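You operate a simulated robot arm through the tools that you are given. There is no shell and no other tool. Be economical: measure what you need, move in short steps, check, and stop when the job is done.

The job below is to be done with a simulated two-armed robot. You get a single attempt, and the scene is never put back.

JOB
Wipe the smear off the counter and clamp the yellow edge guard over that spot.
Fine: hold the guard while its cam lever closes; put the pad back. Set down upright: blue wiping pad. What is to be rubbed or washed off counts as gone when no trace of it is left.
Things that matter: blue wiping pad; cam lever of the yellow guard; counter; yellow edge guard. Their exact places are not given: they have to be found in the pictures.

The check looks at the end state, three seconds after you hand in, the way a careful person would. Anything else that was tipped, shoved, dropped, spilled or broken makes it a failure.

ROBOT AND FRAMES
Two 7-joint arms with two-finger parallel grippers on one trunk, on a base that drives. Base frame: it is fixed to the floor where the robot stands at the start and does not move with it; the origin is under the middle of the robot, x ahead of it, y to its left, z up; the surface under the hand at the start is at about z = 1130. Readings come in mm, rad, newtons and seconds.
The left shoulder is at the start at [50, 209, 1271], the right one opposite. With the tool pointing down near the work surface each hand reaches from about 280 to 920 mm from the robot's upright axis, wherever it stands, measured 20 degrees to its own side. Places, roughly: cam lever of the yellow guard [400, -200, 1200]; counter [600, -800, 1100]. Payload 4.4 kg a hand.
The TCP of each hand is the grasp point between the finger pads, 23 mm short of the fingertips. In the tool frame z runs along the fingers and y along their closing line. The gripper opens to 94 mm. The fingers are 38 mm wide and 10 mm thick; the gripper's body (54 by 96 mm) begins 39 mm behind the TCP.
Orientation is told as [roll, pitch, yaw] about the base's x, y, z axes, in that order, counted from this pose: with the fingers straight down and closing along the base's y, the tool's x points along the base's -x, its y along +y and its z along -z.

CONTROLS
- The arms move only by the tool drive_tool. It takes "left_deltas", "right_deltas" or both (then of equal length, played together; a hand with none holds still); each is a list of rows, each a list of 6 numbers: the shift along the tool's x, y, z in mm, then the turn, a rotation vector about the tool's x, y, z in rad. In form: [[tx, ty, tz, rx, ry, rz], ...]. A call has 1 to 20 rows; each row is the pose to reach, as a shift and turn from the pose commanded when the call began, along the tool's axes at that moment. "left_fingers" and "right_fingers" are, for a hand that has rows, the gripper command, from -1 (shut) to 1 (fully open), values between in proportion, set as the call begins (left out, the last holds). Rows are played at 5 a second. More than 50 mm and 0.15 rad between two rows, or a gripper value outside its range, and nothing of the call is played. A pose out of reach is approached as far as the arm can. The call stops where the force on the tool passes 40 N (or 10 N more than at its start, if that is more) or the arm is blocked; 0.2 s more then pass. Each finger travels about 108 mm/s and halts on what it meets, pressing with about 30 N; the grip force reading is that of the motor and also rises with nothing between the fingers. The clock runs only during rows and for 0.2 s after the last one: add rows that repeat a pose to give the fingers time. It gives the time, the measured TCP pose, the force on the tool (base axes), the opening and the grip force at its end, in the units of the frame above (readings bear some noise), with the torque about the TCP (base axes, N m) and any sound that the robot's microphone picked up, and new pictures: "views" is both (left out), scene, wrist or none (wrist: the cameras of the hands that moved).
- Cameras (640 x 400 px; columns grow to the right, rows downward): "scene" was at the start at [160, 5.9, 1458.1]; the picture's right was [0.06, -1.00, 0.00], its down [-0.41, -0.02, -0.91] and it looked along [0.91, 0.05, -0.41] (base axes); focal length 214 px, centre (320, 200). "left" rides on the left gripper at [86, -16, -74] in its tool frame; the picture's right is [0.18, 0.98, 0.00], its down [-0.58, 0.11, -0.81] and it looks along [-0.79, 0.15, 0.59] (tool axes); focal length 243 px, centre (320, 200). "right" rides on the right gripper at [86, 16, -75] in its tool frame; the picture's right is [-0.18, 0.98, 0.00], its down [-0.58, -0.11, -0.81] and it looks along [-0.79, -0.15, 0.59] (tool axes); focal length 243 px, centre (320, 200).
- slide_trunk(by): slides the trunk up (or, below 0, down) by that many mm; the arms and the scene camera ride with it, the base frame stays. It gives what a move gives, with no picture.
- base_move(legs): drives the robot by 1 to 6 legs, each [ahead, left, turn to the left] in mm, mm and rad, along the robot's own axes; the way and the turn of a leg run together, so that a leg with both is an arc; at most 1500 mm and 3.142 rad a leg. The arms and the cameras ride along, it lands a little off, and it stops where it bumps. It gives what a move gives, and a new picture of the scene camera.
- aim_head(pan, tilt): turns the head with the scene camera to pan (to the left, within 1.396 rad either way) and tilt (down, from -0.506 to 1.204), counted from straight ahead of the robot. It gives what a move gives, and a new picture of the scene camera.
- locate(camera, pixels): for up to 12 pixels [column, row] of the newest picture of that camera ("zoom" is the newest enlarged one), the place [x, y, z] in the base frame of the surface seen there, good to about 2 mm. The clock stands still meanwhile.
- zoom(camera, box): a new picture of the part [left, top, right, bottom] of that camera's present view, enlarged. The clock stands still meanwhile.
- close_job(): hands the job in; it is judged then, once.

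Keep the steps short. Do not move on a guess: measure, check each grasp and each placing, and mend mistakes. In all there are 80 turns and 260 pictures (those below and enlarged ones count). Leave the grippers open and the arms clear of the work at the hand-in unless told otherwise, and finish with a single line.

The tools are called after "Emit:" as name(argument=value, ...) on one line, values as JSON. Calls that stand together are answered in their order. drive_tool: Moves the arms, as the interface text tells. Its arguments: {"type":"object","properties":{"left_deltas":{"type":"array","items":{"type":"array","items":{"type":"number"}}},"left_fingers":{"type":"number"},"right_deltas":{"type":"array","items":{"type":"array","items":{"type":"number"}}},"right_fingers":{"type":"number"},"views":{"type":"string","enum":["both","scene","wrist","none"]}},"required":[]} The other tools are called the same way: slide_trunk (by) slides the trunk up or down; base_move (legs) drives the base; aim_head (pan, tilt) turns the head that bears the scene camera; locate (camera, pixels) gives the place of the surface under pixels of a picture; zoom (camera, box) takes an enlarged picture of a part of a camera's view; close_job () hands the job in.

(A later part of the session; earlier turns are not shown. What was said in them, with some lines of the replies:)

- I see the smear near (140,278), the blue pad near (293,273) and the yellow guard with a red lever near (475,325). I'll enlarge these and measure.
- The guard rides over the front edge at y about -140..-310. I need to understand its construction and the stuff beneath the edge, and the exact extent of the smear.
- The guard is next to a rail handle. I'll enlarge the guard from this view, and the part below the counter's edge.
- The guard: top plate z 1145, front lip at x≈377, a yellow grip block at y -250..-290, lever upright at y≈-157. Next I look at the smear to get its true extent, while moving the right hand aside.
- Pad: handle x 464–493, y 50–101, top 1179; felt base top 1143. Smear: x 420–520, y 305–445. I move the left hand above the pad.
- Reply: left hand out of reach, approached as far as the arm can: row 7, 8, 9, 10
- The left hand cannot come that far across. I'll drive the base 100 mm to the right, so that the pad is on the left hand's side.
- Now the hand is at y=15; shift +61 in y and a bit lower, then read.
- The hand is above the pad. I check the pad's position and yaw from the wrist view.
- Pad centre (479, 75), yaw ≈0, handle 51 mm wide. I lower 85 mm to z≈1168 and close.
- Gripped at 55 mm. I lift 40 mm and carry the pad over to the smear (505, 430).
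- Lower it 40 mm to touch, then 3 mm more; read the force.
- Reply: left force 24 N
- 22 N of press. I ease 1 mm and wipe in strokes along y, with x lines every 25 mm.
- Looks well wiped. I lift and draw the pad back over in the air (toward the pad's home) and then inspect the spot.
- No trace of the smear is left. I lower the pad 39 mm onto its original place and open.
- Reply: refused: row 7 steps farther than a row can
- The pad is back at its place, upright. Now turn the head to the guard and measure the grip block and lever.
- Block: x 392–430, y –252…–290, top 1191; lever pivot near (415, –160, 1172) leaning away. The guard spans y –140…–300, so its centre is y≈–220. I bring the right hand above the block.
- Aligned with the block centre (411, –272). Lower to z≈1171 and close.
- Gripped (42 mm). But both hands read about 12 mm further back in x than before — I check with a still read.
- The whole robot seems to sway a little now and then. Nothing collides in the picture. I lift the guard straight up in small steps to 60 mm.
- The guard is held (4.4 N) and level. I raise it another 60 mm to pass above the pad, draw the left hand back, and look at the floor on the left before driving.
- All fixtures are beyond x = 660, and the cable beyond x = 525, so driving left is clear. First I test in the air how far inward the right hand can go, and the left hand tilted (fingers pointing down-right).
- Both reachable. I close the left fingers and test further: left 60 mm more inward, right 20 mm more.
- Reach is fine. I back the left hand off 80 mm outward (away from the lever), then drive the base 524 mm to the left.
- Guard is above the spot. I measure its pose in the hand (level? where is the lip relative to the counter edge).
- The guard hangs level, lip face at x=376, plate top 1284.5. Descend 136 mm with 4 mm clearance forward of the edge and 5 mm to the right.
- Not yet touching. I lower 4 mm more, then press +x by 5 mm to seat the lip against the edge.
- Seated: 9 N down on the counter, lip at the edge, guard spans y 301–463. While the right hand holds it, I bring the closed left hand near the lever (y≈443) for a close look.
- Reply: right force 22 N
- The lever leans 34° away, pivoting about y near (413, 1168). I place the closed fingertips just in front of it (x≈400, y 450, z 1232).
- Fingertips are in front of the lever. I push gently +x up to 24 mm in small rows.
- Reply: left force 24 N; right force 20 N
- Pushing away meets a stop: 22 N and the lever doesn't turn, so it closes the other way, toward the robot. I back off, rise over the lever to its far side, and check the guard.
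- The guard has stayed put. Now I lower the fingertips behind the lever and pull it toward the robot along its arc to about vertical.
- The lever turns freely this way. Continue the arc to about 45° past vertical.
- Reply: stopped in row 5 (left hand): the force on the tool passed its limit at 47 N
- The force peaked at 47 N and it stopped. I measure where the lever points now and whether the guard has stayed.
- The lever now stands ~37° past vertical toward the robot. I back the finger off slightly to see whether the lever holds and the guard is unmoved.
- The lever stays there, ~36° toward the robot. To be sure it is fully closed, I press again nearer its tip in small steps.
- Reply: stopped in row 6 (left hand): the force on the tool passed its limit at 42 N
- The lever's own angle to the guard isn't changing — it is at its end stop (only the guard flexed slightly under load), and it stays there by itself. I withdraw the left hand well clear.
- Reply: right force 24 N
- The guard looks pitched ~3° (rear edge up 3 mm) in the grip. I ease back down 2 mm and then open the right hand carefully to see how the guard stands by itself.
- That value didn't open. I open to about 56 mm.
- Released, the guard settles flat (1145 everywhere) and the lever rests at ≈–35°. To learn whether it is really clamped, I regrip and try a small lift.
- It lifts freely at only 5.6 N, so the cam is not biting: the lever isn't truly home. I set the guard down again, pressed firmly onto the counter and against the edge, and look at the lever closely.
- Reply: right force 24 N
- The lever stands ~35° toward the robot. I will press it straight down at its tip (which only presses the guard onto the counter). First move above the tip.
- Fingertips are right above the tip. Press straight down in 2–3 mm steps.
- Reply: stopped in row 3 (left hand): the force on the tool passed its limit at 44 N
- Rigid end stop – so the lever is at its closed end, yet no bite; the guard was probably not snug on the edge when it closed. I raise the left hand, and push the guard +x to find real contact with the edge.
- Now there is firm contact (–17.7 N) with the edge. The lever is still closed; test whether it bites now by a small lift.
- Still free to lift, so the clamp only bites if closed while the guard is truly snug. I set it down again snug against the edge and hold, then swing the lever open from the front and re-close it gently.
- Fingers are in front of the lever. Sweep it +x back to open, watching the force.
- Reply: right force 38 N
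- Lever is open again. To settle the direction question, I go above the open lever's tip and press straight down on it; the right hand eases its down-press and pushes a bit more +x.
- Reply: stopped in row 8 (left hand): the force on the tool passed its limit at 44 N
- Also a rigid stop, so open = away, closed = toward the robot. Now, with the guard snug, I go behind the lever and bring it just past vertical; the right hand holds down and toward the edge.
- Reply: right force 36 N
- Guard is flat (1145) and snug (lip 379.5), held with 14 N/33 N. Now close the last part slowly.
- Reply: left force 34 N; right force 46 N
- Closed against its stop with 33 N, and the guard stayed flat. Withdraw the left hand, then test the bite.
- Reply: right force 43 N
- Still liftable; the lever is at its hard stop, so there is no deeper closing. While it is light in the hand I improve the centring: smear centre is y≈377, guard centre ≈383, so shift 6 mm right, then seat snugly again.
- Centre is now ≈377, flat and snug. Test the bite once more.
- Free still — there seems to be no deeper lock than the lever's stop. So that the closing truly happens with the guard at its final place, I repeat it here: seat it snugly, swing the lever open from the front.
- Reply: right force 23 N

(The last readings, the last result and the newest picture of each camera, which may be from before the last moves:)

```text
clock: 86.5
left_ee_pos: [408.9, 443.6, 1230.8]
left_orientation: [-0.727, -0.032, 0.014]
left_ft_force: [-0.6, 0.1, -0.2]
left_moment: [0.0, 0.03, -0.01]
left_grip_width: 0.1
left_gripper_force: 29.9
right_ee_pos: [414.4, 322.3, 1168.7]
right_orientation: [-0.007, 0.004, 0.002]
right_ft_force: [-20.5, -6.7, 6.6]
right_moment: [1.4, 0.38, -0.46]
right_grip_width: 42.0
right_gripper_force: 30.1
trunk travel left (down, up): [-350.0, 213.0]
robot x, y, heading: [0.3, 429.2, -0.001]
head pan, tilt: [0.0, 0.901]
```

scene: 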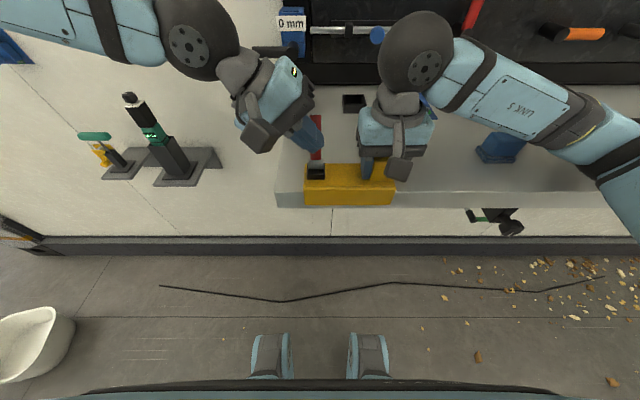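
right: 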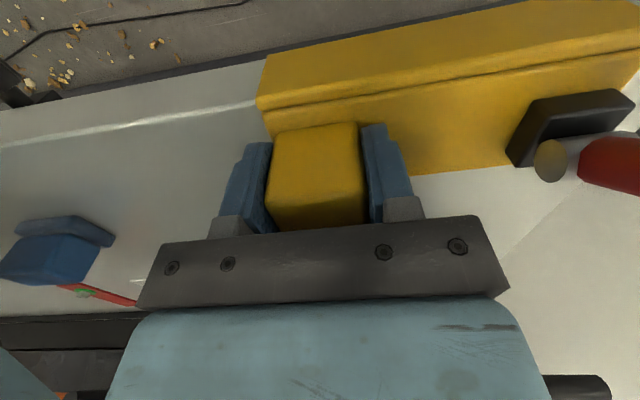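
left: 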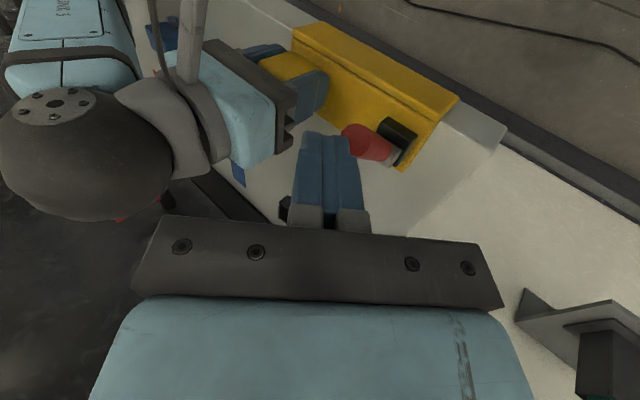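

Lever open again. Over the top, behind it, and pull to just past vertical.

Emit:
drive_tool(left_deltas=[[6, -13.3, -15, 0, 0, 0], [6, -41.2, -46.3, 0, 0, 0], [-35, -41.2, -46.3, 0, 0, 0], [-75, -41.2, -46.3, 0, 0, 0], [-86, -41.2, -46.3, 0, 0, 0], [-86, -20, -22.4, 0, 0, 0], [-86, -1, -1.1, 0, 0, 0], [-73, -1, -1.1, 0, 0, 0], [-62, -1, -1.1, 0, 0, 0], [-51, -6, -6.7, 0, 0, 0], [-38, -9.3, -10.5, 0, 0, 0], [-30, -10.3, -11.6, 0, 0, 0], [-21, -10.6, -12, 0, 0, 0]], right_deltas=[[1, 0, 0.5, 0, 0, 0], [1, 0, 1, 0, 0, 0], [1, 0, 1, 0, 0, 0], [1, 0, 1, 0, 0, 0], [1, 0, 1, 0, 0, 0], [1, 0, 1, 0, 0, 0], [1, 0, 1, 0, 0, 0], [1, 0, 1, 0, 0, 0], [1, 0, 1, 0, 0, 0], [1, 0, 1, 0, 0, 0], [1, 0, 1, 0, 0, 0], [1, 0, 1, 0, 0, 0], [1, 0, 1, 0, 0, 0]], views="scene")

Emit:
locate(camera="scene", pixels=[[308, 200], [388, 200], [335, 167], [350, 167], [330, 185], [345, 185], [314, 140]])

```text
clock: 89.3
left_ee_pos: [433.2, 444.3, 1245.5]
left_orientation: [-0.731, -0.029, 0.014]
left_ft_force: [-0.3, 0.3, 0.7]
left_moment: [-0.01, 0.0, -0.01]
left_grip_width: 0.2
left_gripper_force: 29.9
right_ee_pos: [413.0, 322.5, 1168.9]
right_orientation: [-0.007, 0.004, 0.003]
right_ft_force: [-10.1, -3.9, 13.9]
right_moment: [1.14, 0.07, -0.42]
right_grip_width: 41.8
right_gripper_force: 29.7
trunk travel left (down, up): [-350.0, 213.0]
robot x, y, heading: [0.5, 429.9, 0.006]
head pan, tilt: [0.0, 0.901]
stopped in row 13 (right hand): the force on the tool passed its limit at 40 N (the readings are from after the stop); the commanded pose is now the measured one
```

scene: 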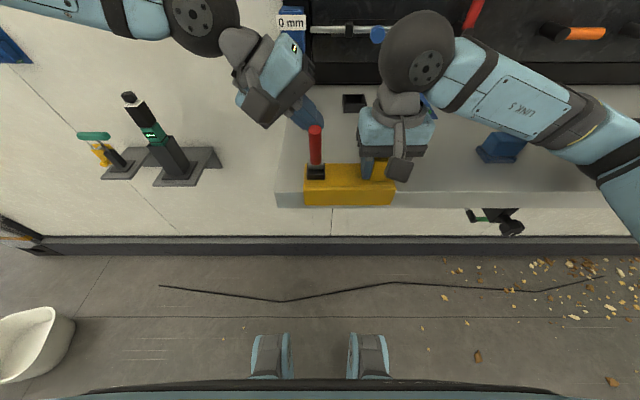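

```text
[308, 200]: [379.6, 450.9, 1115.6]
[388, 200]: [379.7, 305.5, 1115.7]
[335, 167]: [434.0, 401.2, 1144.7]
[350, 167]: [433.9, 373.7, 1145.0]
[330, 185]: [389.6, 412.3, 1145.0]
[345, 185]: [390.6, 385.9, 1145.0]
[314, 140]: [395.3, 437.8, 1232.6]
```

Guard flat and snug. Close slowly.

Emit:
drive_tool(left_deltas=[[6, -0.9, -1, 0, 0, 0], [13, -0.9, -1, 0, 0, 0], [18, 0, 0, 0, 0, 0], [22, 0.7, 0.7, 0, 0, 0], [24, 1, 1.1, 0, 0, 0], [26, 1.7, 1.9, 0, 0, 0], [27, 2.1, 2.3, 0, 0, 0], [28, 2.4, 2.7, 0, 0, 0], [28.5, 2.5, 2.8, 0, 0, 0], [28.5, 2.5, 2.8, 0, 0, 0]], views="scene")

Emit:
locate(camera="scene", pixels=[[308, 200], [388, 200], [335, 167], [350, 167], [330, 185], [345, 185], [314, 149], [314, 154], [314, 158]])

```text
clock: 91.5
left_ee_pos: [406.6, 444.0, 1242.9]
left_orientation: [-0.734, -0.032, 0.016]
left_ft_force: [25.2, -3.8, 19.2]
left_moment: [-0.28, -0.29, 0.29]
left_grip_width: 0.0
left_gripper_force: 29.3
right_ee_pos: [413.2, 324.1, 1168.2]
right_orientation: [-0.008, 0.006, 0.005]
right_ft_force: [-24.8, 0.7, 22.0]
right_moment: [1.54, -0.54, 0.99]
right_grip_width: 41.9
right_gripper_force: 30.0
trunk travel left (down, up): [-350.0, 213.0]
robot x, y, heading: [4.3, 428.8, 0.0]
head pan, tilt: [0.0, 0.901]
```

scene: 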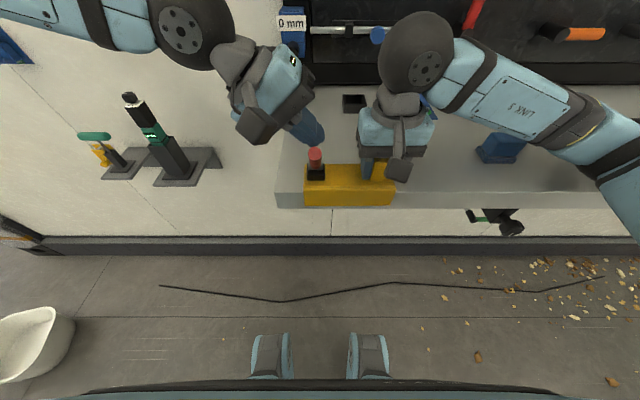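

```text
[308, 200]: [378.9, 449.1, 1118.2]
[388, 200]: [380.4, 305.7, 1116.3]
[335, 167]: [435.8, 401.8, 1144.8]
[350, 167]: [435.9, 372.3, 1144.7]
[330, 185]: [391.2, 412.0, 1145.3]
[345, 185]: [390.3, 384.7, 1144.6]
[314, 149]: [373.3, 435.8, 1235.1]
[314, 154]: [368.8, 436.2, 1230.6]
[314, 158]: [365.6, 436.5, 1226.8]
```

Closed to its stop with 32 N, guard flat and still. Withdraw the left hand, then relax the right and open it.

Emit:
drive_tool(left_deltas=[[-12, -6.4, -7.7, 0, 0, 0], [-25, -20, -24, 0, 0, 0], [-25, -45, -50, 0, 0, 0], [-15, -30, -88, 0, 0, 0], [0, -10, -128, 0, 0, 0], [0, 10, -165, 0, 0, 0]], views="none")

Emit:
drive_tool(right_deltas=[[0.5, 0, -1, 0, 0, 0], [1, 0, -2, 0, 0, 0], [1, 0, -2, 0, 0, 0]], views="none")

Emit:
drive_tool(right_deltas=[[0, 0, 0, 0, 0, 0], [0, 0, 0, 0, 0, 0], [0, 0, 0, 0, 0, 0]], right_fingers=0.5, views="scene")

Emit:
locate(camera="scene", pixels=[[308, 200], [388, 200], [335, 167], [350, 167], [330, 185], [345, 185], [314, 149], [314, 154], [314, 158]])

```text
clock: 92.9
left_ee_pos: [400.6, 562.8, 1357.2]
left_orientation: [-0.732, -0.03, 0.014]
left_ft_force: [-1.7, -0.4, 0.0]
left_moment: [0.0, -0.03, -0.01]
left_grip_width: 0.1
left_gripper_force: 29.7
right_ee_pos: [415.3, 323.2, 1169.0]
right_orientation: [-0.007, 0.004, 0.003]
right_ft_force: [-10.6, -1.2, 24.0]
right_moment: [1.06, -0.6, -0.43]
right_grip_width: 42.1
right_gripper_force: 30.1
trunk travel left (down, up): [-350.0, 213.0]
robot x, y, heading: [-0.2, 430.2, 0.003]
head pan, tilt: [0.0, 0.901]
```

```text
clock: 93.7
left_ee_pos: [402.0, 563.4, 1356.6]
left_orientation: [-0.731, -0.03, 0.013]
left_ft_force: [-0.7, -0.5, 0.8]
left_moment: [0.0, 0.0, -0.03]
left_grip_width: 0.1
left_gripper_force: 30.3
right_ee_pos: [414.7, 323.1, 1169.5]
right_orientation: [-0.009, 0.007, 0.004]
right_ft_force: [-6.1, 0.9, 3.2]
right_moment: [1.38, -0.21, -0.55]
right_grip_width: 42.2
right_gripper_force: 29.8
trunk travel left (down, up): [-350.0, 213.0]
robot x, y, heading: [-1.4, 430.6, 0.002]
head pan, tilt: [0.0, 0.901]
```

```text
clock: 94.5
left_ee_pos: [404.7, 561.6, 1355.5]
left_orientation: [-0.731, -0.028, 0.013]
left_ft_force: [-0.5, -0.6, -0.7]
left_moment: [0.02, 0.01, -0.01]
left_grip_width: 0.1
left_gripper_force: 30.0
right_ee_pos: [414.7, 323.7, 1170.3]
right_orientation: [-0.008, 0.008, 0.001]
right_ft_force: [0.4, -2.1, 1.9]
right_moment: [0.07, 0.0, -0.02]
right_grip_width: 69.6
right_gripper_force: 0.1
trunk travel left (down, up): [-350.0, 213.0]
robot x, y, heading: [-2.2, 427.3, -0.002]
head pan, tilt: [0.0, 0.901]
```

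scene: 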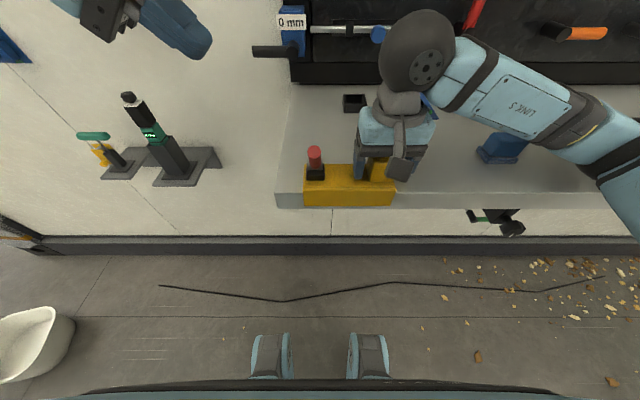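

```text
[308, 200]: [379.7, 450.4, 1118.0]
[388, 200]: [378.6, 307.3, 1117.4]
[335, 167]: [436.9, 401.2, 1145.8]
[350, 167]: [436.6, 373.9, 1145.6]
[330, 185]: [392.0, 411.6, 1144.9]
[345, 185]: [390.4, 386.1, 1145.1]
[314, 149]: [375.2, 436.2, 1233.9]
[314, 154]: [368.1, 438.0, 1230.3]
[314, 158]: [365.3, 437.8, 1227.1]
```

Guard stays flat and in place. Open fully, raise the right hand straight up and clear; open the left gripper too.

Emit:
drive_tool(right_deltas=[[0, 0, 0, 0, 0, 0], [0, 0, -25, 0, 0, 0], [0, 0, -65, 0, 0, 0], [0, 0, -110, 0, 0, 0], [0, 0, -155, 0, 0, 0], [0, -30, -180, 0, 0, 0], [0, -75, -180, 0, 0, 0]], left_deltas=[[0, 0, 0, 0, 0, 0], [0, 0, 0, 0, 0, 0], [0, 0, 0, 0, 0, 0], [0, 0, 0, 0, 0, 0], [0, 0, 0, 0, 0, 0], [0, 0, 0, 0, 0, 0], [0, 0, 0, 0, 0, 0]], right_fingers=1, left_fingers=1, views="scene")

Emit:
zoom(camera="scene", box=[260, 90, 420, 210])

Emit:
zoom(camera="scene", box=[420, 90, 580, 210])

Emit:
locate(camera="scene", pixels=[[308, 200], [388, 200], [335, 167], [350, 167], [330, 185], [345, 185], [314, 154], [380, 160], [502, 142], [485, 158]])

```text
clock: 96.1
left_ee_pos: [402.5, 559.9, 1357.0]
left_orientation: [-0.729, -0.027, 0.013]
left_ft_force: [-0.4, -0.8, 0.3]
left_moment: [0.01, 0.0, 0.01]
left_grip_width: 93.9
left_gripper_force: 0.1
right_ee_pos: [415.3, 245.6, 1348.4]
right_orientation: [-0.004, 0.008, 0.004]
right_ft_force: [0.3, 0.2, -0.4]
right_moment: [0.05, 0.02, -0.01]
right_grip_width: 93.8
right_gripper_force: 0.1
trunk travel left (down, up): [-350.0, 213.0]
robot x, y, heading: [1.2, 429.6, -0.001]
head pan, tilt: [0.0, 0.901]
```

scene: 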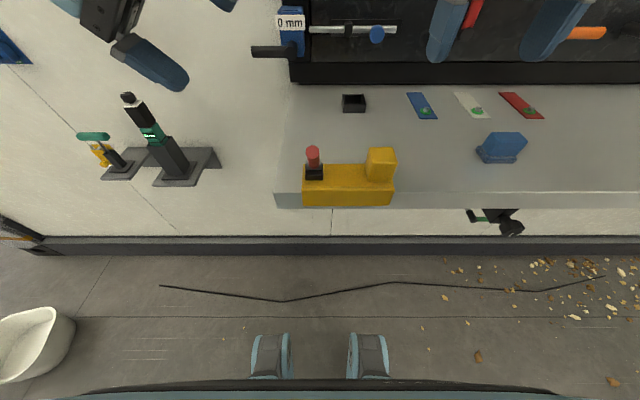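

```text
3.33 times, centred on (340, 150) of scene
```

zoom: 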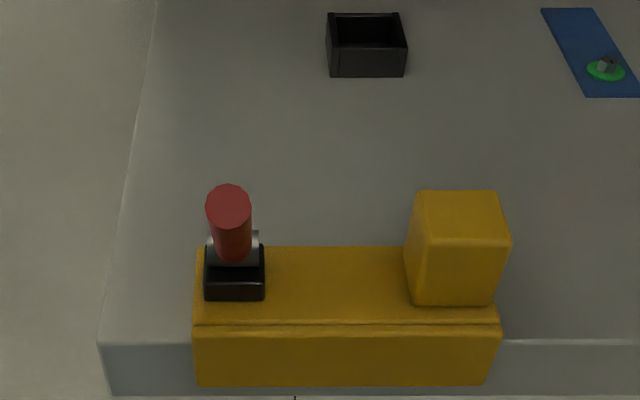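

```text
3.33 times, centred on (500, 150) of scene
```

zoom: 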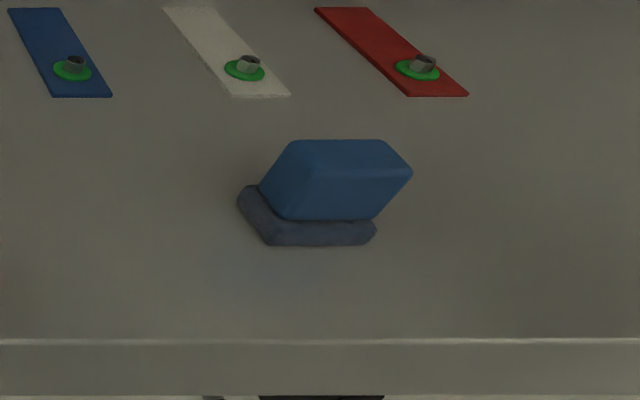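

```text
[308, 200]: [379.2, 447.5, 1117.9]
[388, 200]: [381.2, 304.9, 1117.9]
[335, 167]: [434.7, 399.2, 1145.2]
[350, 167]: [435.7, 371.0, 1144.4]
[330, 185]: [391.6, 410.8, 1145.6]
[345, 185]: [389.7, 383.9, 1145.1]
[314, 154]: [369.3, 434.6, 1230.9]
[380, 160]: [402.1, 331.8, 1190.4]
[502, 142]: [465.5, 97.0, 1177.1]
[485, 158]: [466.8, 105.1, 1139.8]
```

The counter is clean, the pad is upright at its original place, and the guard sits flat on the edge over the spot with its lever at the closed stop. Both hands are open and clear, so I hand in.

Emit:
close_job()

```text
The job is handed in.
```

The smear is gone, the pad is back upright in its place, and the guard is over the spot with its lever closed to the stop; but in my last lift test, before the final re-closing, the guard still lifted freely, so a firm clamp is not confirmed.
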